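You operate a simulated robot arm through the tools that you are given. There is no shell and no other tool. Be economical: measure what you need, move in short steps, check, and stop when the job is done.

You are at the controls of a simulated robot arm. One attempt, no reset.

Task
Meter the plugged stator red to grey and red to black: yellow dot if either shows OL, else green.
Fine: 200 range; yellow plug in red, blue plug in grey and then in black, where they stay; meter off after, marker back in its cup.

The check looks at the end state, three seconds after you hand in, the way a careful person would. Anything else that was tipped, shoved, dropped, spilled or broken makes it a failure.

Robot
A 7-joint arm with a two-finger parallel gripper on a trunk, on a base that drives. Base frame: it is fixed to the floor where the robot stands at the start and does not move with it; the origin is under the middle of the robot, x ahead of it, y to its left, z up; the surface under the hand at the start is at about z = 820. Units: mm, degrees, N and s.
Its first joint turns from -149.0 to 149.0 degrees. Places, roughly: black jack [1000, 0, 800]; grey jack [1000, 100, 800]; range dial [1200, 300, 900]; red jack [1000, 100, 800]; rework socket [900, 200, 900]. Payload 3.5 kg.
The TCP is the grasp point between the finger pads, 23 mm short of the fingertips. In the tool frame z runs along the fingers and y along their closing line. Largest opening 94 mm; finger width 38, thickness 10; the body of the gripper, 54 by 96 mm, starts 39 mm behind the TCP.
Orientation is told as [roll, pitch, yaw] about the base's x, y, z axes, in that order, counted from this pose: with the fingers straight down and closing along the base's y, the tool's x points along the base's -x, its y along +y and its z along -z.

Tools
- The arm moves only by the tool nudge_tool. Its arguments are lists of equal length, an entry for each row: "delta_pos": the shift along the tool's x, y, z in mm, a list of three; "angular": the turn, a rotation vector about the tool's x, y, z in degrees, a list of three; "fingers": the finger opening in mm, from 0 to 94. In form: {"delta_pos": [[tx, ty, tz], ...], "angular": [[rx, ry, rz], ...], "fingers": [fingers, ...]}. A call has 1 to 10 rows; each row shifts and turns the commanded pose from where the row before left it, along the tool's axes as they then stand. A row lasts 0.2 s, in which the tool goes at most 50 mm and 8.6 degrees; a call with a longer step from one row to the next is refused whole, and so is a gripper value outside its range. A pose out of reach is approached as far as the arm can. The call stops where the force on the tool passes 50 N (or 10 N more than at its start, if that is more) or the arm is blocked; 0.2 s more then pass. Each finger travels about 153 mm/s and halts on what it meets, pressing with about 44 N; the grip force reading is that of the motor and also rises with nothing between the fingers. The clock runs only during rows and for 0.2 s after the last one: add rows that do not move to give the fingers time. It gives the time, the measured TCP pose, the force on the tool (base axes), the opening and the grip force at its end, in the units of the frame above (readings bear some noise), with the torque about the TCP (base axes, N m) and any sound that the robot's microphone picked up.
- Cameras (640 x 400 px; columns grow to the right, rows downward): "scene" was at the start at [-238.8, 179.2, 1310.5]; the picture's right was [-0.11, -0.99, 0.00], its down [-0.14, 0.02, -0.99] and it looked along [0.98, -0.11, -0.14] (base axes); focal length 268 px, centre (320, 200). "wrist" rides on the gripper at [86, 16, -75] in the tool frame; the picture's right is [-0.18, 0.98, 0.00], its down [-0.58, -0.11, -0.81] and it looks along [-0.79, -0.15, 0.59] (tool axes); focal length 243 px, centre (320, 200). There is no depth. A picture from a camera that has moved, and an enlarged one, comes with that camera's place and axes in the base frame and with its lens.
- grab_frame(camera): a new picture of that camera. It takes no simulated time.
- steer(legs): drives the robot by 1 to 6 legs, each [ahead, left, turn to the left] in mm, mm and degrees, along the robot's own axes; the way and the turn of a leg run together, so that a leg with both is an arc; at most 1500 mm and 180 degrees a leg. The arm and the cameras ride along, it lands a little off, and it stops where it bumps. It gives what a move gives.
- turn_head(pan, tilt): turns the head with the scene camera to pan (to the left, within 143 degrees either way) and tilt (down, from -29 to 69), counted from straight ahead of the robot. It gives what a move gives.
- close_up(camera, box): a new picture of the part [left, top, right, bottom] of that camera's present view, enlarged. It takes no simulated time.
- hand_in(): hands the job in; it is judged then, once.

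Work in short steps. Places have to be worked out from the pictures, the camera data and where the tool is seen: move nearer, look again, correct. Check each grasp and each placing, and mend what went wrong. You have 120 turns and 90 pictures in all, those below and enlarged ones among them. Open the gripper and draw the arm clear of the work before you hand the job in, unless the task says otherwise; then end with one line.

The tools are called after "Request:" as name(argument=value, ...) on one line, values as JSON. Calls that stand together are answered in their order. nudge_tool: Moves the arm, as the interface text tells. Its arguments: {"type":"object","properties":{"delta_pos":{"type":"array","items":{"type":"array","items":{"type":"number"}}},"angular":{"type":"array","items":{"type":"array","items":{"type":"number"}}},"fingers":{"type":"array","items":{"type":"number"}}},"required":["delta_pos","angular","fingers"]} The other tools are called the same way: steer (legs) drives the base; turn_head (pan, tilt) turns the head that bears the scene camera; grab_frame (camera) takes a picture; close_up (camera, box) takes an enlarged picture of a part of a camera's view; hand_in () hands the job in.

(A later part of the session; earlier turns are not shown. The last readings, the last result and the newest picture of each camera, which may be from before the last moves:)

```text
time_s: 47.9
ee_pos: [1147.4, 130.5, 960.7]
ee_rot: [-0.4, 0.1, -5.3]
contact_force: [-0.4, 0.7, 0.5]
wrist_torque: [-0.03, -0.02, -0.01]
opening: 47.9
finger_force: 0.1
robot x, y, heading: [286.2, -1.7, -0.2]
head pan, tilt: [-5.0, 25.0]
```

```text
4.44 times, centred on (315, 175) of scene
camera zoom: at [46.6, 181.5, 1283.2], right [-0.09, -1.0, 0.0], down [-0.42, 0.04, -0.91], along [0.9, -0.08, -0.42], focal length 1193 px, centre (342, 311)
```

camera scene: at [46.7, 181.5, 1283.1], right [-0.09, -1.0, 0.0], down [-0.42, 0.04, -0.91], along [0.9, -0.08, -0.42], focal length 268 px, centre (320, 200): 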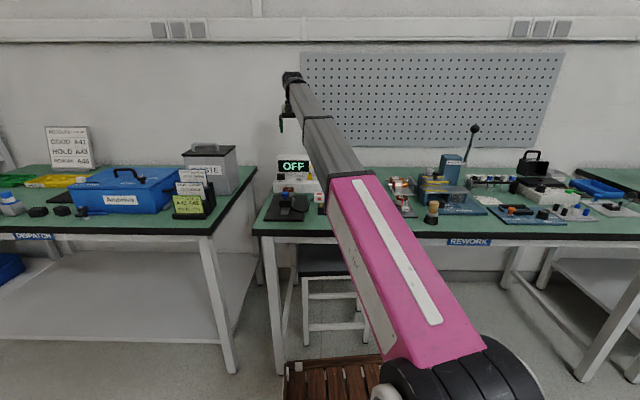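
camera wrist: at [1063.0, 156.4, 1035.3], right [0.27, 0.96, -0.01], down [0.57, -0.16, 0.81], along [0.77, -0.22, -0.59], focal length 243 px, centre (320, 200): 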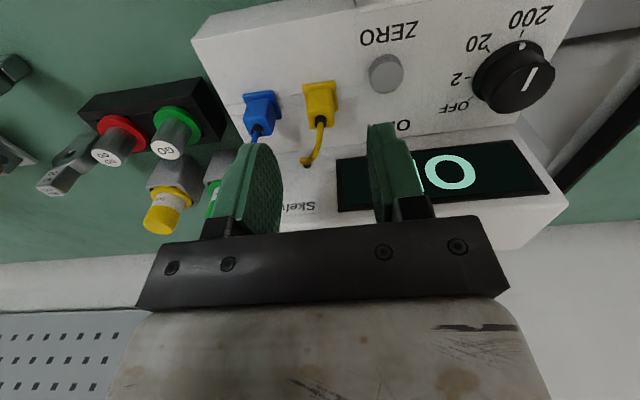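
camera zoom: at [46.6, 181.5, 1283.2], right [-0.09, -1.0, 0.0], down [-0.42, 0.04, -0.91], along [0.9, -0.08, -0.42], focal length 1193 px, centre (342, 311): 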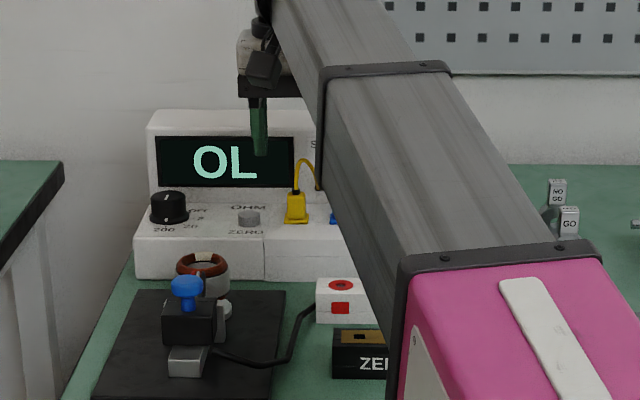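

Meter reads OL on open leads, range 200 on. Zoom on plugs for exact place.

Request:
close_up(camera="wrist", box=[230, 60, 390, 180])

```text
3.33 times, centred on (310, 120) of wrist
camera zoom: at [1063.0, 156.4, 1035.3], right [0.27, 0.96, -0.01], down [0.57, -0.16, 0.81], along [0.77, -0.22, -0.59], focal length 809 px, centre (353, 467)
```

zoom: 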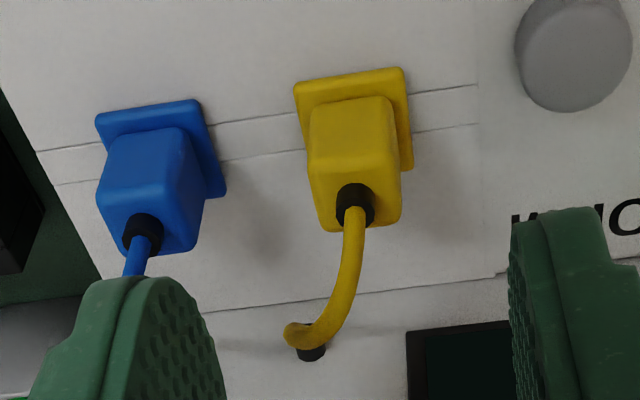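

Yellow plug ≈(1157.5,129.5). Descend with opening 36 to TCP z≈898.

Request:
nudge_tool(delta_pos=[[-2, -0.5, 2], [-2, 0, 6], [0, 0, 10], [0, 0, 12], [0, 0, 12], [0, 0, 10], [0, 0, 6], [0, 0, 4], [0, 0, 1], [0, 0, 0]], angular=[[0, 0, 0], [0, 0, 0], [0, 0, 0], [0, 0, 0], [0, 0, 0], [0, 0, 0], [0, 0, 0], [0, 0, 0], [0, 0, 0], [0, 0, 0]], fingers=[36, 36, 36, 36, 36, 36, 36, 36, 36, 36])

Request:
grab_frame(camera="wrist")

```text
time_s: 50.0
ee_pos: [1150.8, 129.1, 897.2]
ee_rot: [-0.4, 0.1, -5.4]
contact_force: [-0.6, 0.8, 0.1]
wrist_torque: [0.02, -0.03, -0.02]
opening: 36.2
finger_force: 0.1
robot x, y, heading: [282.9, 1.5, -0.3]
head pan, tilt: [-5.0, 25.0]
```

```text
55 pictures are left
camera wrist: at [1066.4, 155.2, 972.5], right [0.27, 0.96, -0.01], down [0.57, -0.16, 0.81], along [0.77, -0.22, -0.59], focal length 243 px, centre (320, 200)
```

wrist: 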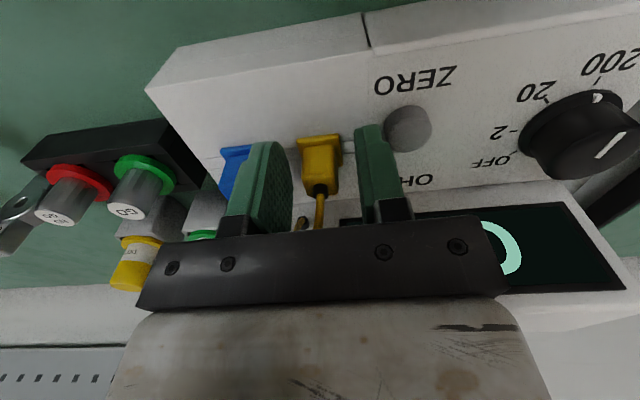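

Plug is between the pads. Close and lift straight 50 mm.

Request:
nudge_tool(delta_pos=[[0, 0, 0], [0, 0, 0], [0, 0, 0], [0, 0, -3], [0, 0, -6], [0, 0, -10], [0, 0, -12], [0, 0, -12], [0, 0, -6], [0, 0, -1]], angular=[[0, 0, 0], [0, 0, 0], [0, 0, 0], [0, 0, 0], [0, 0, 0], [0, 0, 0], [0, 0, 0], [0, 0, 0], [0, 0, 0], [0, 0, 0]], fingers=[8, 8, 8, 8, 8, 8, 8, 8, 8, 8])

Request:
grab_frame(camera="wrist")

```text
time_s: 52.2
ee_pos: [1151.1, 129.9, 947.9]
ee_rot: [-0.4, 0.1, -5.3]
contact_force: [-0.4, 0.4, -0.4]
wrist_torque: [0.02, 0.04, -0.01]
opening: 16.8
finger_force: 43.5
robot x, y, heading: [282.4, -3.2, -0.3]
head pan, tilt: [-5.0, 25.0]
```

```text
54 pictures are left
camera wrist: at [1066.5, 155.9, 1022.9], right [0.27, 0.96, -0.01], down [0.57, -0.16, 0.81], along [0.77, -0.22, -0.59], focal length 243 px, centre (320, 200)
```

wrist: 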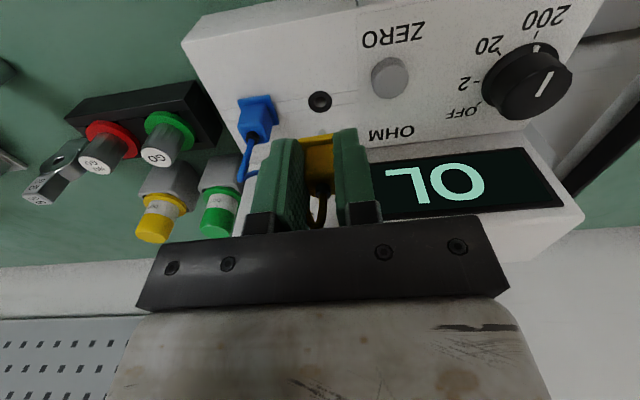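

Yellow plug is held (its hole at (1158,129.5) is exposed). Move above the red jack.

Request:
nudge_tool(delta_pos=[[3, -1, 0], [8, -3, 0], [14, -5, 0], [18, -6, 0], [20, -7, 0], [20, -7, 0], [18, -6, 0], [14, -5, 0], [8, -3, 0], [2.4, -1, 0]], angular=[[0, 0, 0], [0, 0, 0], [0, 0, 0], [0, 0, 0], [0, 0, 0], [0, 0, 0], [0, 0, 0], [0, 0, 0], [0, 0, 0], [0, 0, 0]], fingers=[8, 8, 8, 8, 8, 8, 8, 8, 8, 8])

Request:
grab_frame(camera="wrist")

Request:
close_up(camera="wrist", box=[220, 0, 420, 160])

```text
time_s: 54.5
ee_pos: [1021.6, 97.1, 948.5]
ee_rot: [-0.4, 0.0, -5.4]
contact_force: [0.1, -1.0, -0.6]
wrist_torque: [0.01, 0.0, -0.01]
opening: 17.1
finger_force: 43.4
robot x, y, heading: [282.4, -0.7, -0.1]
head pan, tilt: [-5.0, 25.0]
```

```text
53 pictures are left
camera wrist: at [937.4, 122.8, 1023.1], right [0.27, 0.96, -0.01], down [0.57, -0.16, 0.81], along [0.77, -0.22, -0.59], focal length 243 px, centre (320, 200)
```

wrist: 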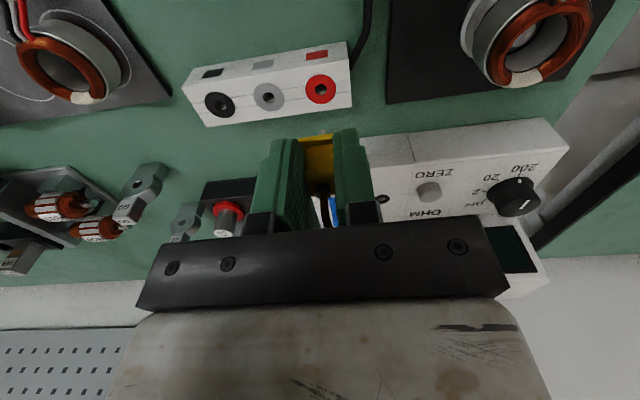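

```text
2.50 times, centred on (320, 80) of wrist
camera zoom: at [937.4, 122.8, 1023.1], right [0.27, 0.96, -0.01], down [0.57, -0.16, 0.81], along [0.77, -0.22, -0.59], focal length 606 px, centre (320, 500)
```

zoom: 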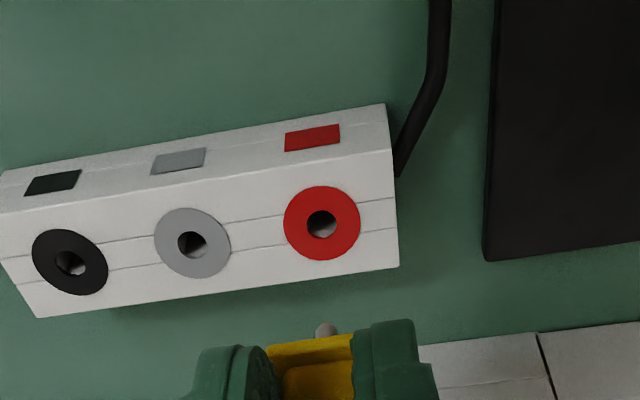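

Red jack ≈(1029.5,96.5,850); plug pin tip is ≈50 below TCP. Descend to just above and re-check.

Request:
nudge_tool(delta_pos=[[0, 0, 2], [-1, -0.5, 5], [0, 0, 8], [0, 0, 8], [0, 0, 7], [0, 0, 4], [0, 0, 1], [0, 0, 0]], angular=[[0, 0, 0], [0, 0, 0], [0, 0, 0], [0, 0, 0], [0, 0, 0], [0, 0, 0], [0, 0, 0], [0, 0, 0]], fingers=[8, 8, 8, 8, 8, 8, 8, 8])

Request:
close_up(camera="wrist", box=[240, 50, 400, 170])

```text
time_s: 56.2
ee_pos: [1022.7, 98.3, 913.4]
ee_rot: [-0.5, 0.2, -5.3]
contact_force: [-0.2, -0.4, -0.1]
wrist_torque: [0.01, 0.0, 0.01]
opening: 17.1
finger_force: 44.5
robot x, y, heading: [284.4, 1.6, -0.4]
head pan, tilt: [-5.0, 25.0]
```

```text
3.33 times, centred on (320, 110) of wrist
camera zoom: at [938.9, 122.4, 987.9], right [0.27, 0.96, -0.01], down [0.57, -0.16, 0.81], along [0.77, -0.22, -0.59], focal length 809 px, centre (320, 500)
```

zoom: 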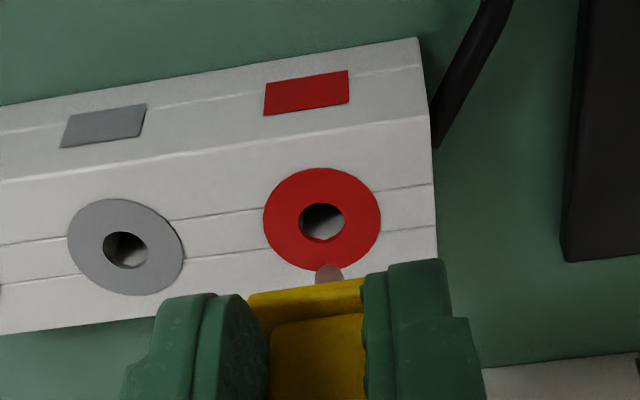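

Pin is ~1.3 mm too far left and ~16 mm above. Correct and descend 11 mm.

Request:
nudge_tool(delta_pos=[[0, -0.7, 1], [0, -0.6, 3], [0, 0, 4], [0, 0, 2.5], [0, 0, 0.5], [0, 0, 0]], angular=[[0, 0, 0], [0, 0, 0], [0, 0, 0], [0, 0, 0], [0, 0, 0], [0, 0, 0]], fingers=[8, 8, 8, 8, 8, 8])

Request:
close_up(camera="wrist", box=[260, 60, 380, 160])

```text
time_s: 57.6
ee_pos: [1022.8, 95.2, 901.7]
ee_rot: [-0.4, 0.1, -5.3]
contact_force: [0.8, 0.0, 0.7]
wrist_torque: [-0.01, 0.02, -0.02]
opening: 16.8
finger_force: 44.3
robot x, y, heading: [281.1, 1.3, -0.3]
head pan, tilt: [-5.0, 25.0]
```

```text
4.00 times, centred on (320, 110) of wrist
camera zoom: at [938.4, 121.4, 977.3], right [0.27, 0.96, -0.01], down [0.57, -0.16, 0.81], along [0.77, -0.22, -0.59], focal length 970 px, centre (320, 560)
```

zoom: 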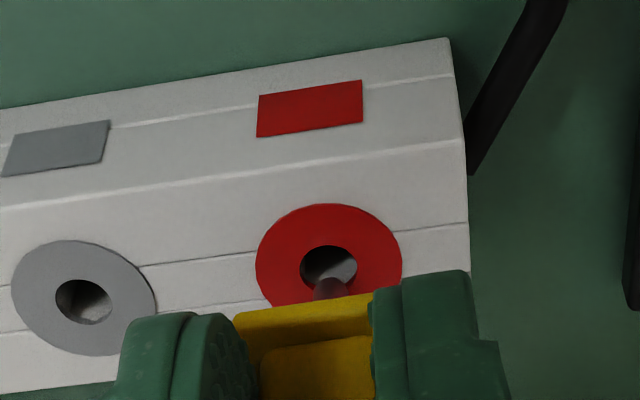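

Pin projects straight onto the hole. Push down 20 mm in small steps.

Request:
nudge_tool(delta_pos=[[0, -0.4, 1], [0, 0, 2], [0, 0, 3], [0, 0, 3], [0, 0, 3], [0, 0, 3], [0, 0, 2], [0, 0, 2], [0, 0, 1], [0, 0, 0]], angular=[[0, 0, 0], [0, 0, 0], [0, 0, 0], [0, 0, 0], [0, 0, 0], [0, 0, 0], [0, 0, 0], [0, 0, 0], [0, 0, 0], [0, 0, 0]], fingers=[8, 8, 8, 8, 8, 8, 8, 8, 8, 8])

Request:
close_up(camera="wrist", box=[240, 60, 400, 200])

```text
time_s: 59.9
ee_pos: [1023.1, 95.7, 883.2]
ee_rot: [-0.3, 0.0, -5.3]
contact_force: [-0.8, 2.4, 7.9]
wrist_torque: [0.13, -0.08, -0.01]
opening: 17.0
finger_force: 43.8
robot x, y, heading: [284.4, -0.0, -0.1]
head pan, tilt: [-5.0, 25.0]
```

```text
2.86 times, centred on (320, 130) of wrist
camera zoom: at [938.3, 120.8, 957.5], right [0.27, 0.96, -0.01], down [0.57, -0.16, 0.81], along [0.77, -0.22, -0.59], focal length 693 px, centre (320, 400)
```

zoom: 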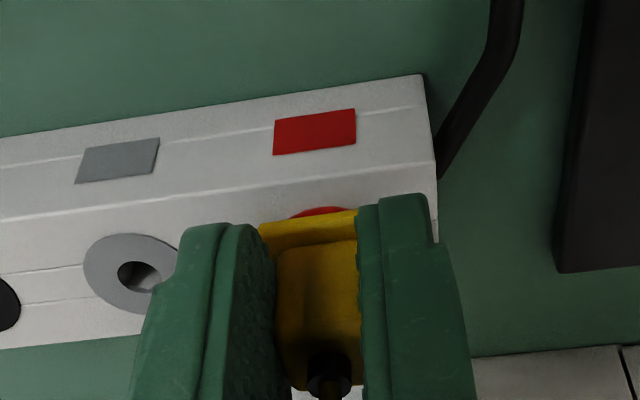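

It's in with light reaction; press 3 mm more to seat.

Request:
nudge_tool(delta_pos=[[0, 0, 0.5], [0, 0, 1], [0, 0, 1], [0, 0, 0.5], [0, 0, 0]], angular=[[0, 0, 0], [0, 0, 0], [0, 0, 0], [0, 0, 0], [0, 0, 0]], fingers=[8, 8, 8, 8, 8])

```text
time_s: 60.8
ee_pos: [1022.6, 95.2, 883.1]
ee_rot: [-0.4, 0.1, -5.2]
contact_force: [-4.8, 1.7, 15.4]
wrist_torque: [0.1, 0.01, 0.03]
opening: 17.0
finger_force: 43.9
robot x, y, heading: [285.3, -2.8, -0.3]
head pan, tilt: [-5.0, 25.0]
stopped in row 4: the force on the tool passed its limit at 53 N (the readings are from after the stop); the commanded pose is now the measured one
```

Seated hard at z≈883. Release and rise.

Request:
nudge_tool(delta_pos=[[0, 0, 0], [0, 0, 0], [0, 0, 0], [0, 0, -4], [0, 0, -10], [0, 0, -16], [0, 0, -18], [0, 0, -14], [0, 0, -6], [0, 0, 0]], angular=[[0, 0, 0], [0, 0, 0], [0, 0, 0], [0, 0, 0], [0, 0, 0], [0, 0, 0], [0, 0, 0], [0, 0, 0], [0, 0, 0], [0, 0, 0]], fingers=[34, 34, 34, 34, 34, 34, 34, 34, 34, 34])

Request:
grab_frame(camera="wrist")

```text
time_s: 63.0
ee_pos: [1022.9, 94.3, 949.8]
ee_rot: [-0.4, 0.0, -5.2]
contact_force: [-0.5, -0.2, 0.3]
wrist_torque: [0.02, 0.01, 0.01]
opening: 33.9
finger_force: 0.0
robot x, y, heading: [286.2, -1.2, -0.2]
head pan, tilt: [-5.0, 25.0]
```

```text
48 pictures are left
camera wrist: at [938.4, 121.5, 1024.1], right [0.27, 0.96, -0.01], down [0.57, -0.16, 0.81], along [0.78, -0.22, -0.59], focal length 243 px, centre (320, 200)
```

wrist: 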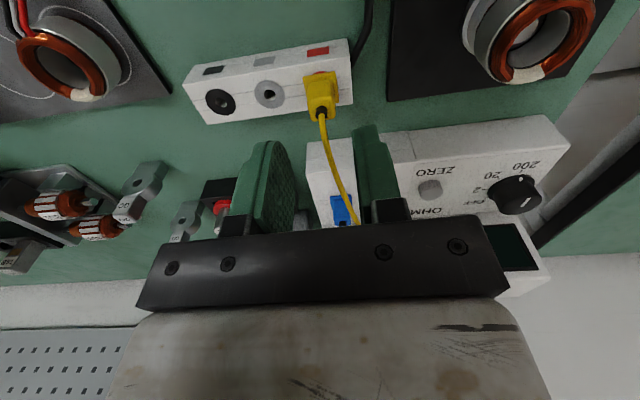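

Yellow is seated. Now go above the blue plug.

Request:
nudge_tool(delta_pos=[[-3, 0, -3], [-8, 0.3, -7], [-14, 0.4, -5], [-18, 0.4, 0], [-20, 0.4, 0], [-20, 0.4, 0], [-18, 0.4, 0], [-14, 0.4, 0], [-8, 0, 0], [-1, 0, 0]], angular=[[0, 0, 0], [0, 0, 0], [0, 0, 0], [0, 0, 0], [0, 0, 0], [0, 0, 0], [0, 0, 0], [0, 0, 0], [0, 0, 0], [0, 0, 0]], fingers=[36, 36, 36, 36, 36, 36, 36, 36, 36, 36])

Request:
grab_frame(camera="wrist")

Request:
close_up(camera="wrist", box=[240, 60, 400, 180])

```text
time_s: 65.2
ee_pos: [1147.5, 87.4, 964.8]
ee_rot: [-0.3, -0.1, -5.2]
contact_force: [-0.9, 0.1, 0.4]
wrist_torque: [-0.01, 0.01, -0.02]
opening: 36.0
finger_force: 0.0
robot x, y, heading: [282.2, -2.1, -0.2]
head pan, tilt: [-5.0, 25.0]
```

```text
47 pictures are left
camera wrist: at [1062.7, 112.0, 1039.6], right [0.27, 0.96, -0.01], down [0.57, -0.16, 0.81], along [0.78, -0.22, -0.59], focal length 243 px, centre (320, 200)
```

wrist: 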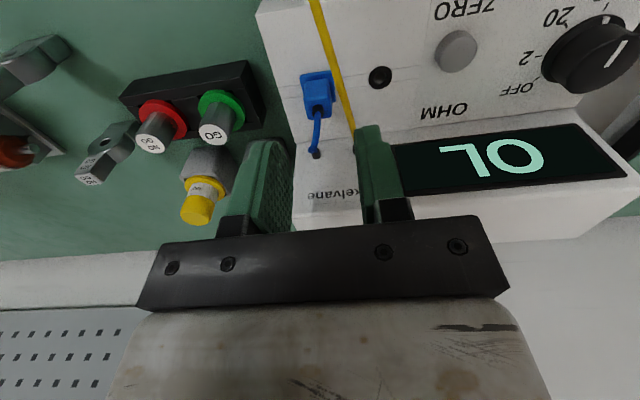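

```text
3.33 times, centred on (320, 120) of wrist
camera zoom: at [1062.7, 112.0, 1039.6], right [0.27, 0.96, -0.01], down [0.57, -0.16, 0.81], along [0.78, -0.22, -0.59], focal length 809 px, centre (320, 467)
```

zoom: 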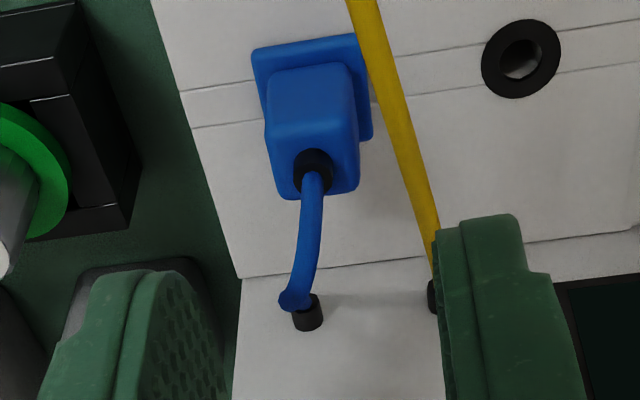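

Blue ≈(1153.5,84.8). Shift 2 mm right and descend to 897.

Request:
nudge_tool(delta_pos=[[0.5, -1, 2], [0.5, -1, 6], [0, 0, 10], [0, 0, 12], [0, 0, 12], [0, 0, 10], [0, 0, 8], [0, 0, 5], [0, 0, 2], [0, 0, 0]], angular=[[0, 0, 0], [0, 0, 0], [0, 0, 0], [0, 0, 0], [0, 0, 0], [0, 0, 0], [0, 0, 0], [0, 0, 0], [0, 0, 0], [0, 0, 0]], fingers=[34, 34, 34, 34, 34, 34, 34, 34, 34, 34])

Request:
grab_frame(camera="wrist")

```text
time_s: 67.4
ee_pos: [1144.8, 85.9, 896.5]
ee_rot: [-0.3, 0.0, -5.1]
contact_force: [-0.1, 0.8, -0.5]
wrist_torque: [-0.02, -0.01, 0.0]
opening: 34.0
finger_force: 0.2
robot x, y, heading: [288.3, -1.6, -0.1]
head pan, tilt: [-5.0, 25.0]
```

```text
45 pictures are left
camera wrist: at [1061.4, 110.8, 972.5], right [0.27, 0.96, -0.01], down [0.57, -0.16, 0.81], along [0.78, -0.22, -0.59], focal length 243 px, centre (320, 200)
```

wrist: 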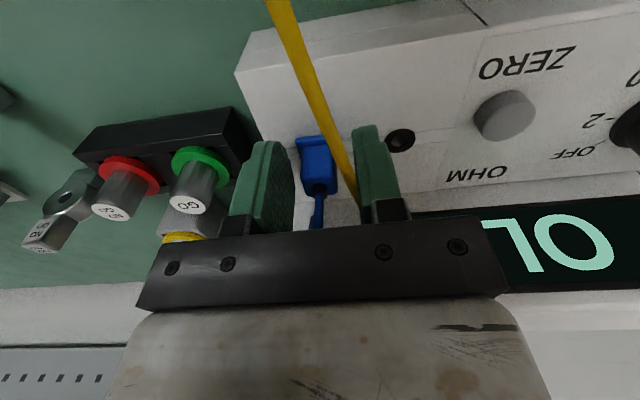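

The yellow lead passes near the right finger. I close and check: opening should read ~17 if the lead is not pinched.

Request:
nudge_tool(delta_pos=[[0, 0, 0], [0, 0, 0], [0, 0, 0]], angular=[[0, 0, 0], [0, 0, 0], [0, 0, 0]], fingers=[24, 12, 8])

Request:
close_up(camera="wrist", box=[220, 60, 420, 240])

```text
time_s: 68.2
ee_pos: [1147.0, 85.3, 897.8]
ee_rot: [-0.4, 0.0, -5.3]
contact_force: [0.2, -0.7, -0.4]
wrist_torque: [-0.01, 0.02, -0.02]
opening: 16.8
finger_force: 44.2
robot x, y, heading: [283.4, 0.1, 0.1]
head pan, tilt: [-5.0, 25.0]
```

```text
2.22 times, centred on (320, 150) of wrist
camera zoom: at [1061.4, 110.7, 972.5], right [0.27, 0.96, -0.01], down [0.57, -0.16, 0.81], along [0.78, -0.22, -0.59], focal length 539 px, centre (320, 311)
```

zoom: 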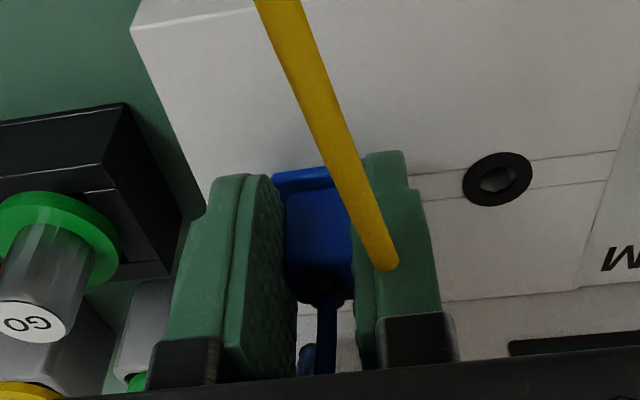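

The lead is only drawn, grip is good (16.8). Lift 50 mm and carry to above the grey jack.

Request:
nudge_tool(delta_pos=[[0, 0, -3], [0, 0, -6], [0, 0, -10], [0, 0, -12], [0, 0, -12], [0, 0, -7], [0, 0, 0]], angular=[[0, 0, 0], [0, 0, 0], [0, 0, 0], [0, 0, 0], [0, 0, 0], [0, 0, 0], [0, 0, 0]], fingers=[8, 8, 8, 8, 8, 8, 8])

Request:
nudge_tool(delta_pos=[[3, -1, 0], [8, -3, 0], [14, -5, 0], [18, -6, 0], [20, -6, 0], [20, -6, 0], [18, -6, 0], [14, -5, 0], [8, -3, 0], [2.2, -0.8, 0]], angular=[[0, 0, 0], [0, 0, 0], [0, 0, 0], [0, 0, 0], [0, 0, 0], [0, 0, 0], [0, 0, 0], [0, 0, 0], [0, 0, 0], [0, 0, 0]], fingers=[8, 8, 8, 8, 8, 8, 8, 8, 8, 8])

Request:
nudge_tool(delta_pos=[[0, 0, 2], [0, 0, 5], [0, 0, 8], [0, 0, 8], [0, 0, 8], [0, 0, 6], [0, 0, 3], [0, 0, 1], [0, 0, 0]], angular=[[0, 0, 0], [0, 0, 0], [0, 0, 0], [0, 0, 0], [0, 0, 0], [0, 0, 0], [0, 0, 0], [0, 0, 0], [0, 0, 0]], fingers=[8, 8, 8, 8, 8, 8, 8, 8, 8])

Request:
close_up(camera="wrist", box=[240, 50, 400, 170])

```text
time_s: 69.8
ee_pos: [1145.9, 85.4, 947.8]
ee_rot: [-0.3, 0.0, -5.2]
contact_force: [-0.7, -0.5, 0.4]
wrist_torque: [-0.01, -0.02, -0.01]
opening: 16.8
finger_force: 43.9
robot x, y, heading: [285.1, -0.7, -0.1]
head pan, tilt: [-5.0, 25.0]
```

```text
time_s: 72.0
ee_pos: [1017.1, 54.7, 947.3]
ee_rot: [-0.2, 0.0, -5.2]
contact_force: [-0.1, 0.5, -0.6]
wrist_torque: [-0.01, 0.03, 0.02]
opening: 17.2
finger_force: 44.4
robot x, y, heading: [288.3, 5.5, -0.3]
head pan, tilt: [-5.0, 25.0]
```

```text
time_s: 74.0
ee_pos: [1017.3, 54.3, 906.6]
ee_rot: [-0.3, 0.0, -5.2]
contact_force: [0.0, -0.6, 0.0]
wrist_torque: [0.02, 0.0, 0.0]
opening: 17.1
finger_force: 43.9
robot x, y, heading: [286.0, -5.0, -0.1]
head pan, tilt: [-5.0, 25.0]
```

```text
3.33 times, centred on (320, 110) of wrist
camera zoom: at [933.3, 79.9, 981.7], right [0.27, 0.96, -0.01], down [0.57, -0.16, 0.81], along [0.78, -0.22, -0.59], focal length 809 px, centre (320, 500)
```

zoom: 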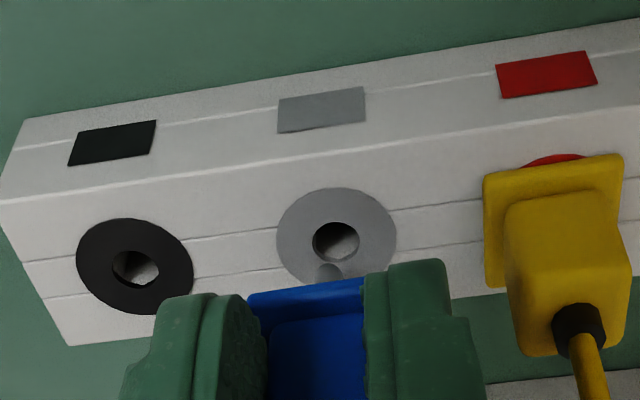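

Pin needs +1.9 mm in y; x is right. Correct, then push in.

Request:
nudge_tool(delta_pos=[[-0.3, 1.0, 0], [0, 0.9, 0], [0, 0, 2], [0, 0, 3], [0, 0, 4], [0, 0, 4], [0, 0, 4], [0, 0, 4], [0, 0, 2], [0, 0, 1]], angular=[[0, 0, 0], [0, 0, 0], [0, 0, 0], [0, 0, 0], [0, 0, 0], [0, 0, 0], [0, 0, 0], [0, 0, 0], [0, 0, 0], [0, 0, 0]], fingers=[8, 8, 8, 8, 8, 8, 8, 8, 8, 8])

Request:
grab_frame(camera="wrist")

Request:
close_up(camera="scene", box=[255, 130, 375, 220])

```text
time_s: 76.2
ee_pos: [1018.1, 54.8, 881.1]
ee_rot: [-0.4, 0.1, -5.2]
contact_force: [0.7, 0.4, 0.1]
wrist_torque: [0.02, 0.0, 0.0]
opening: 16.7
finger_force: 43.7
robot x, y, heading: [286.4, -0.7, -0.2]
head pan, tilt: [-5.0, 25.0]
```

```text
42 pictures are left
camera wrist: at [933.0, 81.9, 957.7], right [0.27, 0.96, -0.01], down [0.57, -0.16, 0.81], along [0.78, -0.22, -0.59], focal length 243 px, centre (320, 200)
```

wrist: 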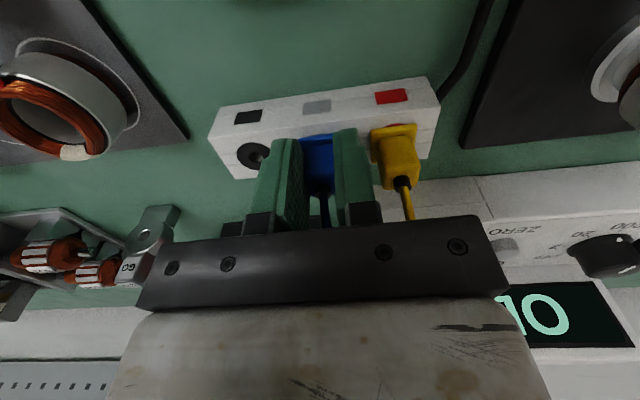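

```text
4.44 times, centred on (315, 175) of scene
camera zoom: at [46.6, 181.5, 1283.2], right [-0.09, -1.0, 0.0], down [-0.42, 0.04, -0.91], along [0.9, -0.08, -0.42], focal length 1193 px, centre (342, 311)
```

zoom: 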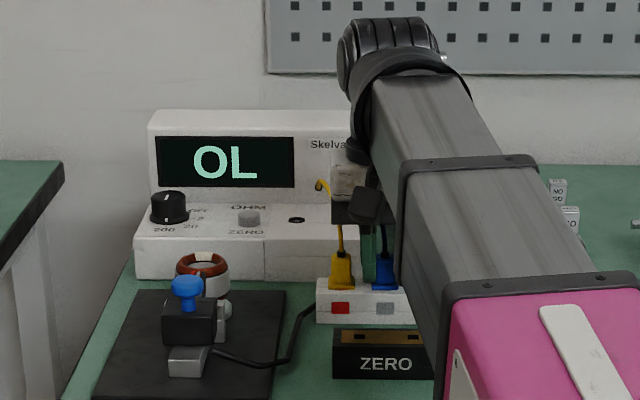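

Reads OL, but no seating force yet; press down a bit more to verify it's fully seated.

Request:
nudge_tool(delta_pos=[[0, 0, 0.7], [0, 0, 1], [0, 0, 1], [0, 0, 1], [0, 0, 1], [0, 0, 1], [0, 0, 1], [0, 0, 0]], angular=[[0, 0, 0], [0, 0, 0], [0, 0, 0], [0, 0, 0], [0, 0, 0], [0, 0, 0], [0, 0, 0], [0, 0, 0]], fingers=[8, 8, 8, 8, 8, 8, 8, 8])

Request:
close_up(camera="scene", box=[255, 130, 375, 220])

```text
time_s: 77.1
ee_pos: [1017.3, 55.7, 883.2]
ee_rot: [-0.3, -0.1, -5.3]
contact_force: [-4.7, -1.2, 18.2]
wrist_torque: [0.09, -0.04, -0.03]
opening: 16.9
finger_force: 43.9
robot x, y, heading: [283.7, -0.9, -0.3]
head pan, tilt: [-5.0, 25.0]
stopped in row 4: the force on the tool passed its limit at 55 N (the readings are from after the stop); the commanded pose is now the measured one
```

```text
4.44 times, centred on (315, 175) of scene
camera zoom: at [46.0, 181.4, 1283.1], right [-0.09, -1.0, 0.0], down [-0.42, 0.04, -0.91], along [0.9, -0.08, -0.42], focal length 1193 px, centre (342, 311)
```

zoom: 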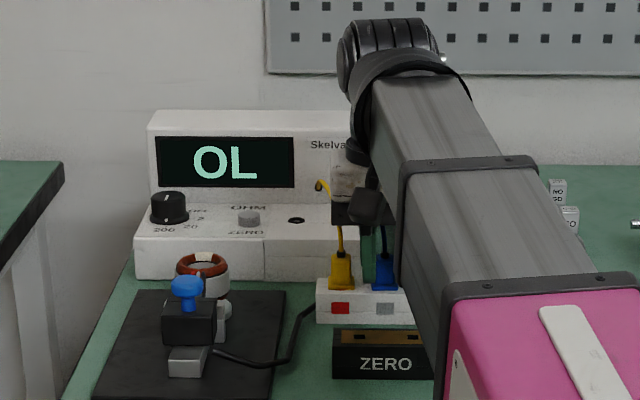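

Seated, still OL red–grey. Pull up (after a short dwell) 28 mm and move to black, −40 mm in y.

Request:
nudge_tool(delta_pos=[[0, 0, 0], [0, 0, 0], [0, 0, 0], [0, 0, -2], [0, 0, -4], [0, 0, -6], [0, 0, -6], [0, 0, -4], [0, 0, -2], [0, 0, 0]], angular=[[0, 0, 0], [0, 0, 0], [0, 0, 0], [0, 0, 0], [0, 0, 0], [0, 0, 0], [0, 0, 0], [0, 0, 0], [0, 0, 0], [0, 0, 0]], fingers=[8, 8, 8, 8, 8, 8, 8, 8, 8, 8])

Request:
nudge_tool(delta_pos=[[0, -3, 0], [0, -6, 0], [0, -8, 0], [0, -8, 0], [0, -8, 0], [0, -5, 0], [0, -2.3, 0], [0, 0, 0]], angular=[[0, 0, 0], [0, 0, 0], [0, 0, 0], [0, 0, 0], [0, 0, 0], [0, 0, 0], [0, 0, 0], [0, 0, 0]], fingers=[8, 8, 8, 8, 8, 8, 8, 8])

Request:
close_up(camera="wrist", box=[240, 50, 400, 170])

```text
time_s: 79.3
ee_pos: [1017.1, 56.1, 904.5]
ee_rot: [-0.3, 0.0, -5.3]
contact_force: [0.4, -0.4, -0.2]
wrist_torque: [-0.02, 0.01, 0.04]
opening: 17.3
finger_force: 44.1
robot x, y, heading: [286.9, -1.8, -0.2]
head pan, tilt: [-5.0, 25.0]
```

```text
time_s: 81.1
ee_pos: [1013.6, 17.1, 906.3]
ee_rot: [-0.4, -0.1, -5.2]
contact_force: [-0.7, -0.5, -0.2]
wrist_torque: [0.0, 0.0, -0.03]
opening: 16.8
finger_force: 43.7
robot x, y, heading: [282.7, 0.2, -0.2]
head pan, tilt: [-5.0, 25.0]
```

```text
3.33 times, centred on (320, 110) of wrist
camera zoom: at [929.8, 41.2, 980.7], right [0.27, 0.96, 0.0], down [0.57, -0.16, 0.81], along [0.78, -0.22, -0.59], focal length 809 px, centre (320, 500)
```

zoom: 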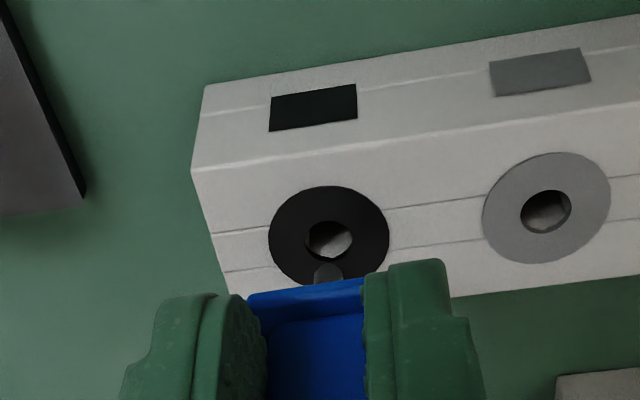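

Nearly aligned (+0.5 mm y). Insert into black.

Request:
nudge_tool(delta_pos=[[0, 0.5, 0], [0, 0, 2], [0, 0, 4], [0, 0, 4], [0, 0, 4], [0, 0, 4], [0, 0, 3], [0, 0, 1], [0, 0, 1], [0, 0, 1]], angular=[[0, 0, 0], [0, 0, 0], [0, 0, 0], [0, 0, 0], [0, 0, 0], [0, 0, 0], [0, 0, 0], [0, 0, 0], [0, 0, 0], [0, 0, 0]], fingers=[8, 8, 8, 8, 8, 8, 8, 8, 8, 8])

Request:
nudge_tool(delta_pos=[[0, 0, 0.5], [0, 0, 1], [0, 0, 1], [0, 0, 0]], angular=[[0, 0, 0], [0, 0, 0], [0, 0, 0], [0, 0, 0]], fingers=[8, 8, 8, 8])

Request:
close_up(camera="scene", box=[255, 130, 375, 220])

```text
time_s: 83.3
ee_pos: [1014.3, 16.7, 881.1]
ee_rot: [-0.4, -0.1, -5.3]
contact_force: [-6.8, 0.1, 6.5]
wrist_torque: [0.09, 0.17, 0.0]
opening: 17.0
finger_force: 44.1
robot x, y, heading: [285.1, 0.0, -0.1]
head pan, tilt: [-5.0, 25.0]
```

```text
time_s: 84.1
ee_pos: [1014.0, 17.0, 882.3]
ee_rot: [-0.1, -0.2, -5.3]
contact_force: [-5.7, 2.8, 19.8]
wrist_torque: [0.1, 0.0, 0.03]
opening: 16.8
finger_force: 44.4
robot x, y, heading: [285.0, 0.3, -0.2]
head pan, tilt: [-5.0, 25.0]
stopped in row 4: the force on the tool passed its limit at 54 N (the readings are from after the stop); the commanded pose is now the measured one
```

```text
4.44 times, centred on (315, 175) of scene
camera zoom: at [45.9, 181.5, 1283.1], right [-0.09, -1.0, 0.0], down [-0.42, 0.04, -0.91], along [0.9, -0.08, -0.42], focal length 1193 px, centre (342, 311)
```

zoom: 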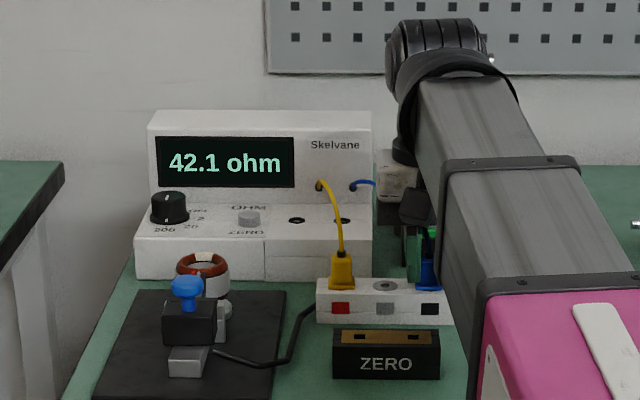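

Red–black 42.1 Ω, red–grey OL → yellow dot. Release blue and rise.

Request:
nudge_tool(delta_pos=[[0, 0, 0], [0, 0, 0], [0, 0, 0], [0, 0, -4], [0, 0, -10], [0, 0, -16], [0, 0, -20], [0, 0, -18], [0, 0, -12], [0, 0, -4]], angular=[[0, 0, 0], [0, 0, 0], [0, 0, 0], [0, 0, 0], [0, 0, 0], [0, 0, 0], [0, 0, 0], [0, 0, 0], [0, 0, 0], [0, 0, 0]], fingers=[34, 34, 34, 34, 34, 34, 34, 34, 34, 34])

Request:
nudge_tool(delta_pos=[[-3, 5, 0], [-7, 13, 0], [-11, 22, 0], [-12, 24, 0], [-12, 24, 0], [-12, 24, 0], [-12, 24, 0], [-9, 18, 0], [-5, 10, 0], [-2, 4, 0]], angular=[[0, 0, 0], [0, 0, 0], [0, 0, 0], [0, 0, 0], [0, 0, 0], [0, 0, 0], [0, 0, 0], [0, 0, 0], [0, 0, 0], [0, 0, 0]], fingers=[48, 48, 48, 48, 48, 48, 48, 48, 48, 48])

Request:
nudge_tool(delta_pos=[[-3, 5, 0], [-8, 13, 0], [-10, 18, 0], [-11, 20, 0], [-8, 18, 0], [-3.4, 10, 0], [0, 3.5, 0], [0, 0, 0], [0, 0, 0], [0, 0, 0]], angular=[[0, 0, 0], [0, 0, 0], [0, 0, 0], [0, 0, 0], [0, 0, 0], [0, 0, 3], [0, 0, 6], [0, 0, 6], [0, 0, 5], [0, 0, 0.7]], fingers=[48, 48, 48, 48, 48, 48, 48, 48, 48, 48])

Request:
grab_frame(camera="wrist")

```text
time_s: 86.3
ee_pos: [1016.1, 17.7, 964.9]
ee_rot: [-0.3, -0.2, -5.2]
contact_force: [-0.2, -0.4, 0.1]
wrist_torque: [-0.03, -0.01, 0.01]
opening: 34.0
finger_force: 0.0
robot x, y, heading: [287.2, -2.8, -0.0]
head pan, tilt: [-5.0, 25.0]
```

```text
time_s: 88.5
ee_pos: [1115.0, 176.8, 963.7]
ee_rot: [-0.3, -0.2, -5.1]
contact_force: [0.5, 0.3, -0.6]
wrist_torque: [0.0, -0.03, 0.03]
opening: 47.9
finger_force: 0.0
robot x, y, heading: [286.8, -3.3, -0.0]
head pan, tilt: [-5.0, 25.0]
```

```text
time_s: 90.7
ee_pos: [1165.4, 260.6, 964.2]
ee_rot: [-0.3, -0.3, -26.1]
contact_force: [0.7, 0.4, -1.3]
wrist_torque: [0.01, -0.02, 0.0]
opening: 47.8
finger_force: 0.1
robot x, y, heading: [283.2, -0.5, -0.3]
head pan, tilt: [-5.0, 25.0]
```

```text
37 pictures are left
camera wrist: at [1095.2, 313.8, 1038.9], right [0.6, 0.8, 0.0], down [0.47, -0.35, 0.81], along [0.65, -0.48, -0.59], focal length 243 px, centre (320, 200)
```

wrist: 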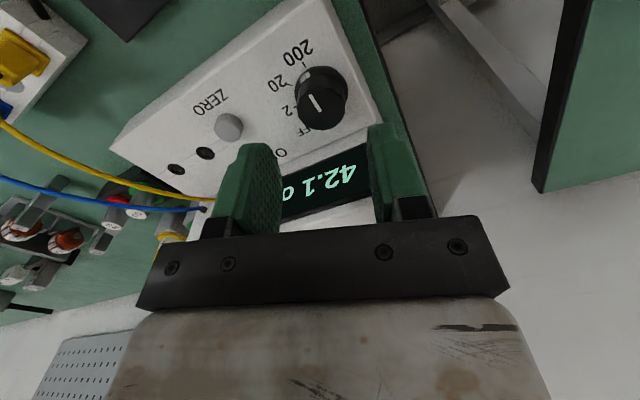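

Aligned. Descend to 892, grip and turn back counter-clockwise 38°.

Request:
nudge_tool(delta_pos=[[0, -0.5, 3], [0, 0, 8], [0, 0, 12], [0, 0, 14], [0, 0, 14], [0, 0, 11], [0, 0, 6], [0, 0, 3], [0, 0, 1], [0, 0, 0]], angular=[[0, 0, 0], [0, 0, 0], [0, 0, 0], [0, 0, 0], [0, 0, 0], [0, 0, 0], [0, 0, 0], [0, 0, 0], [0, 0, 0], [0, 0, 0]], fingers=[48, 48, 48, 48, 48, 48, 48, 48, 48, 48])

Request:
nudge_tool(delta_pos=[[0, 0, 0], [0, 0, 0], [0, -0.4, 0], [0, -0.8, 0], [0, -1.0, 0], [0, -1.25, 0], [0, -1.25, 0], [0, -1.25, 0], [0, -1.0, 0], [0, -0.8, 0]], angular=[[0, 0, 0], [0, 0, 0], [0, 0, -2], [0, 0, -4], [0, 0, -5], [0, 0, -6], [0, 0, -6], [0, 0, -6], [0, 0, -5], [0, 0, -4]], fingers=[25, 25, 25, 25, 25, 25, 25, 25, 25, 25])

Request:
nudge_tool(delta_pos=[[0, 0, 0], [0, 0, 0], [0, 0.4, 0], [0, 0.8, 0], [0, 1.25, 0], [0, 1.25, 0], [0, 1.25, 0], [0, 1.25, 0], [0, 1.25, 0], [0, 0.3, 0]], angular=[[0, 0, 0], [0, 0, 0], [0, 0, 2], [0, 0, 4], [0, 0, 6], [0, 0, 6], [0, 0, 6], [0, 0, 6], [0, 0, 6], [0, 0, 2]], fingers=[48, 48, 48, 48, 48, 48, 48, 48, 48, 48])

Request:
close_up(camera="wrist", box=[240, 80, 400, 220])

```text
time_s: 92.9
ee_pos: [1164.6, 260.1, 892.5]
ee_rot: [-0.2, -0.3, -25.9]
contact_force: [-0.1, 0.0, -0.5]
wrist_torque: [0.01, 0.01, -0.03]
opening: 48.0
finger_force: 0.0
robot x, y, heading: [284.4, -1.7, -0.1]
head pan, tilt: [-5.0, 25.0]
```

```text
time_s: 95.1
ee_pos: [1164.2, 251.2, 892.4]
ee_rot: [-0.3, -0.1, 12.1]
contact_force: [-23.7, -28.9, 11.4]
wrist_torque: [0.42, -0.63, -0.29]
opening: 33.9
finger_force: 44.9
robot x, y, heading: [288.0, -0.7, -0.5]
head pan, tilt: [-5.0, 25.0]
```

```text
time_s: 97.3
ee_pos: [1164.2, 260.1, 891.5]
ee_rot: [-0.2, -0.3, -26.0]
contact_force: [-0.1, 0.0, 0.3]
wrist_torque: [0.02, -0.01, -0.01]
opening: 47.9
finger_force: 0.1
robot x, y, heading: [282.5, -1.3, -0.2]
head pan, tilt: [-5.0, 25.0]
```

```text
2.86 times, centred on (320, 150) of wrist
camera zoom: at [1094.9, 314.0, 966.6], right [0.6, 0.8, 0.0], down [0.47, -0.35, 0.81], along [0.65, -0.48, -0.59], focal length 693 px, centre (320, 343)
```

zoom: 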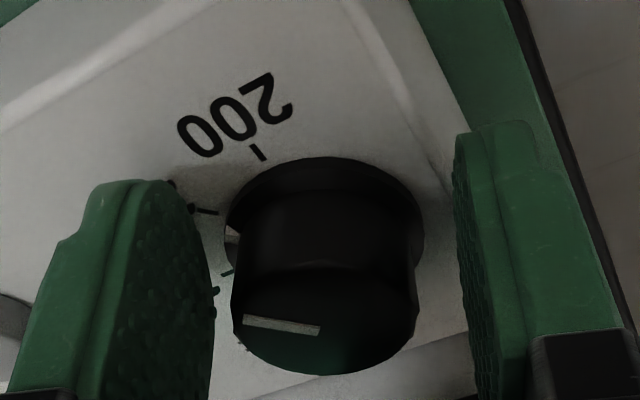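

At "20". Repeat the turn twice.

Request:
nudge_tool(delta_pos=[[0, 0, 0], [0, 0, 0], [0, -0.4, 0], [0, -0.8, 0], [0, -1.0, 0], [0, -1.25, 0], [0, -1.25, 0], [0, -1.25, 0], [0, -1.0, 0], [0, -0.8, 0]], angular=[[0, 0, 0], [0, 0, 0], [0, 0, -2], [0, 0, -4], [0, 0, -5], [0, 0, -6], [0, 0, -6], [0, 0, -6], [0, 0, -5], [0, 0, -4]], fingers=[25, 25, 25, 25, 25, 25, 25, 25, 25, 25])

Request:
nudge_tool(delta_pos=[[0, 0, 0], [0, 0, 0], [0, 0.4, 0], [0, 0.8, 0], [0, 1.25, 0], [0, 1.25, 0], [0, 1.25, 0], [0, 1.25, 0], [0, 1.25, 0], [0, 0.3, 0]], angular=[[0, 0, 0], [0, 0, 0], [0, 0, 2], [0, 0, 4], [0, 0, 6], [0, 0, 6], [0, 0, 6], [0, 0, 6], [0, 0, 6], [0, 0, 2]], fingers=[48, 48, 48, 48, 48, 48, 48, 48, 48, 48])

Request:
nudge_tool(delta_pos=[[0, 0, 0], [0, 0, 0], [0, -0.4, 0], [0, -0.8, 0], [0, -1.0, 0], [0, -1.25, 0], [0, -1.25, 0], [0, -1.25, 0], [0, -1.0, 0], [0, -0.8, 0]], angular=[[0, 0, 0], [0, 0, 0], [0, 0, -2], [0, 0, -4], [0, 0, -5], [0, 0, -6], [0, 0, -6], [0, 0, -6], [0, 0, -5], [0, 0, -4]], fingers=[25, 25, 25, 25, 25, 25, 25, 25, 25, 25])

Request:
close_up(camera="wrist", box=[200, 60, 440, 260])

Request:
close_up(camera="scene", box=[255, 130, 375, 220])

```text
time_s: 99.5
ee_pos: [1163.3, 249.8, 892.9]
ee_rot: [-0.3, 0.0, 12.2]
contact_force: [-18.5, -25.0, -25.9]
wrist_torque: [-0.25, -0.01, -0.21]
opening: 39.3
finger_force: 44.9
robot x, y, heading: [283.5, -0.3, -0.5]
head pan, tilt: [-5.0, 25.0]
```

```text
time_s: 101.7
ee_pos: [1164.3, 259.5, 891.4]
ee_rot: [-0.2, -0.3, -26.0]
contact_force: [-0.5, 0.3, 0.6]
wrist_torque: [0.0, -0.02, 0.0]
opening: 47.9
finger_force: 0.0
robot x, y, heading: [287.3, 1.5, -0.4]
head pan, tilt: [-5.0, 25.0]
```

```text
time_s: 103.9
ee_pos: [1163.7, 250.5, 892.3]
ee_rot: [-0.2, -0.1, 12.1]
contact_force: [-3.9, -17.7, -15.5]
wrist_torque: [-0.19, -0.8, -0.19]
opening: 39.5
finger_force: 44.9
robot x, y, heading: [283.3, -0.6, -0.2]
head pan, tilt: [-5.0, 25.0]
```

```text
2.00 times, centred on (320, 160) of wrist
camera zoom: at [1075.6, 249.8, 967.1], right [-0.03, 1.0, -0.01], down [0.59, 0.02, 0.81], along [0.81, 0.02, -0.59], focal length 485 px, centre (320, 280)
```

zoom: 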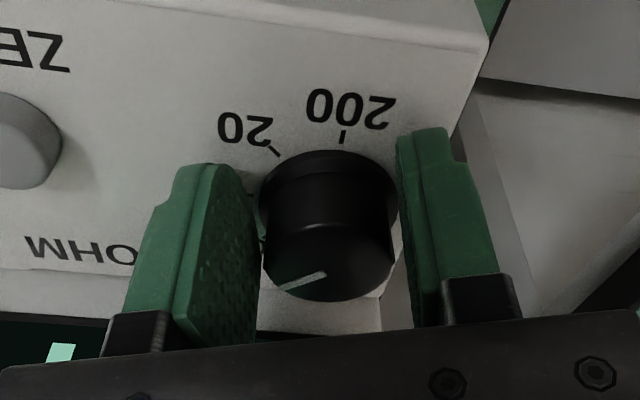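

```text
4.44 times, centred on (315, 175) of scene
camera zoom: at [46.8, 181.2, 1283.3], right [-0.09, -1.0, 0.0], down [-0.42, 0.04, -0.91], along [0.9, -0.08, -0.42], focal length 1193 px, centre (342, 311)
```

zoom: 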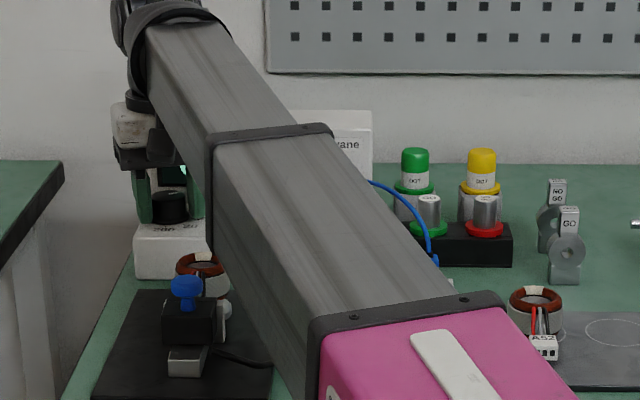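

Pointer looks back at OFF. Open, rise and look.

Request:
nudge_tool(delta_pos=[[0, 0, 0], [0, 0, 0], [0, 0, 0], [0, 0, -4], [0, 0, -10], [0, 0, -16], [0, 0, -20], [0, 0, -20], [0, 0, -14], [0, 0, -4]], angular=[[0, 0, 0], [0, 0, 0], [0, 0, 0], [0, 0, 0], [0, 0, 0], [0, 0, 2], [0, 0, 4], [0, 0, 5], [0, 0, 4], [0, 0, 2.2]], fingers=[48, 48, 48, 48, 48, 48, 48, 48, 48, 48])

Request:
grab_frame(camera="wrist")

```text
time_s: 106.1
ee_pos: [1162.9, 252.8, 979.7]
ee_rot: [-0.2, -0.2, -5.2]
contact_force: [1.1, 0.0, -0.2]
wrist_torque: [-0.01, -0.03, -0.02]
opening: 48.1
finger_force: 0.0
robot x, y, heading: [286.4, 1.5, -0.1]
head pan, tilt: [-5.0, 25.0]
```

```text
33 pictures are left
camera wrist: at [1078.3, 277.8, 1055.4], right [0.27, 0.96, 0.0], down [0.57, -0.16, 0.81], along [0.78, -0.22, -0.59], focal length 243 px, centre (320, 200)
```

wrist: 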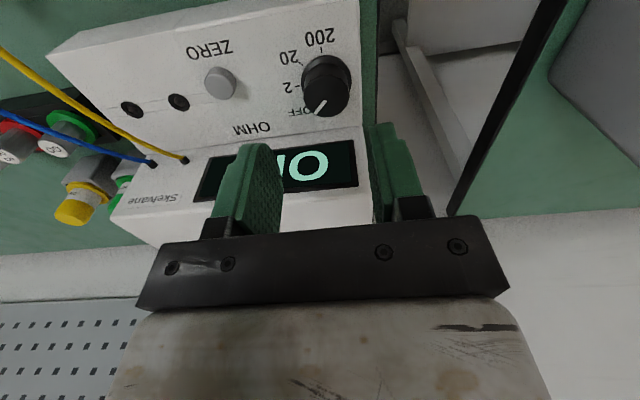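

Next, move above the yellow DOT marker, estimated ≈(1232,−70, top 898).

Request:
nudge_tool(delta_pos=[[-2, -5, -5], [-5, -15, -10], [-6, -25, -5], [-7, -28, 0], [-7, -30, 0], [-7, -30, 0], [-7, -28, 0], [-6, -20, 0], [-4, -12, 0], [-2, -5, 0]], angular=[[0, 0, 0], [0, 0, 0], [0, 0, 0], [0, 0, 0], [0, 0, 0], [0, 0, 0], [0, 0, 0], [0, 0, 0], [0, 0, 0], [0, 0, 0]], fingers=[48, 48, 48, 48, 48, 48, 48, 48, 48, 48])

Request:
nudge_tool(delta_pos=[[-1, -5, 0], [-2, -15, 0], [-3, -22, 0], [-3, -25, 0], [-2, -22, 0], [-2, -18, 0], [-1, -10, 0], [0, -3, 0], [0, 0, 0]], angular=[[0, 0, 0], [0, 0, 0], [0, 0, 0], [0, 0, 0], [0, 0, 0], [0, 0, 0], [0, 0, 0], [0, 0, 0], [0, 0, 0]], fingers=[48, 48, 48, 48, 48, 48, 48, 48, 48])

Request:
grab_frame(camera="wrist")

Request:
close_up(camera="scene", box=[255, 130, 395, 220])

```text
time_s: 108.3
ee_pos: [1197.1, 50.8, 1001.2]
ee_rot: [-0.3, -0.2, -5.2]
contact_force: [-0.3, -0.9, -0.2]
wrist_torque: [0.04, 0.02, 0.0]
opening: 47.8
finger_force: 0.1
robot x, y, heading: [286.9, -0.5, -0.4]
head pan, tilt: [-5.0, 25.0]
```

```text
time_s: 110.3
ee_pos: [1202.0, -69.7, 1000.9]
ee_rot: [-0.3, -0.2, -5.1]
contact_force: [0.1, 0.5, 0.8]
wrist_torque: [0.03, 0.0, -0.01]
opening: 48.0
finger_force: 0.2
robot x, y, heading: [285.7, -2.4, -0.0]
head pan, tilt: [-5.0, 25.0]
```

```text
32 pictures are left
camera wrist: at [1117.2, -44.9, 1076.5], right [0.27, 0.96, 0.0], down [0.57, -0.16, 0.81], along [0.78, -0.22, -0.59], focal length 243 px, centre (320, 200)
```

wrist: 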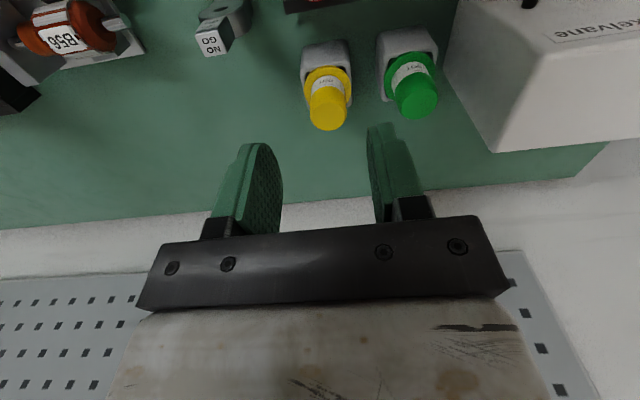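

```text
4.44 times, centred on (325, 175) of scene
camera zoom: at [46.6, 181.5, 1283.2], right [-0.09, -1.0, 0.0], down [-0.42, 0.04, -0.91], along [0.9, -0.08, -0.42], focal length 1193 px, centre (298, 311)
```

zoom: 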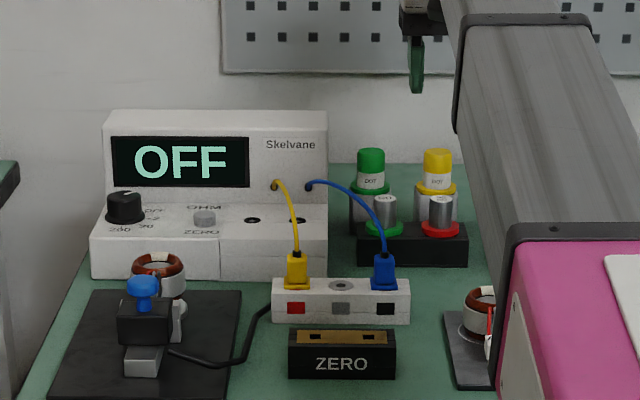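

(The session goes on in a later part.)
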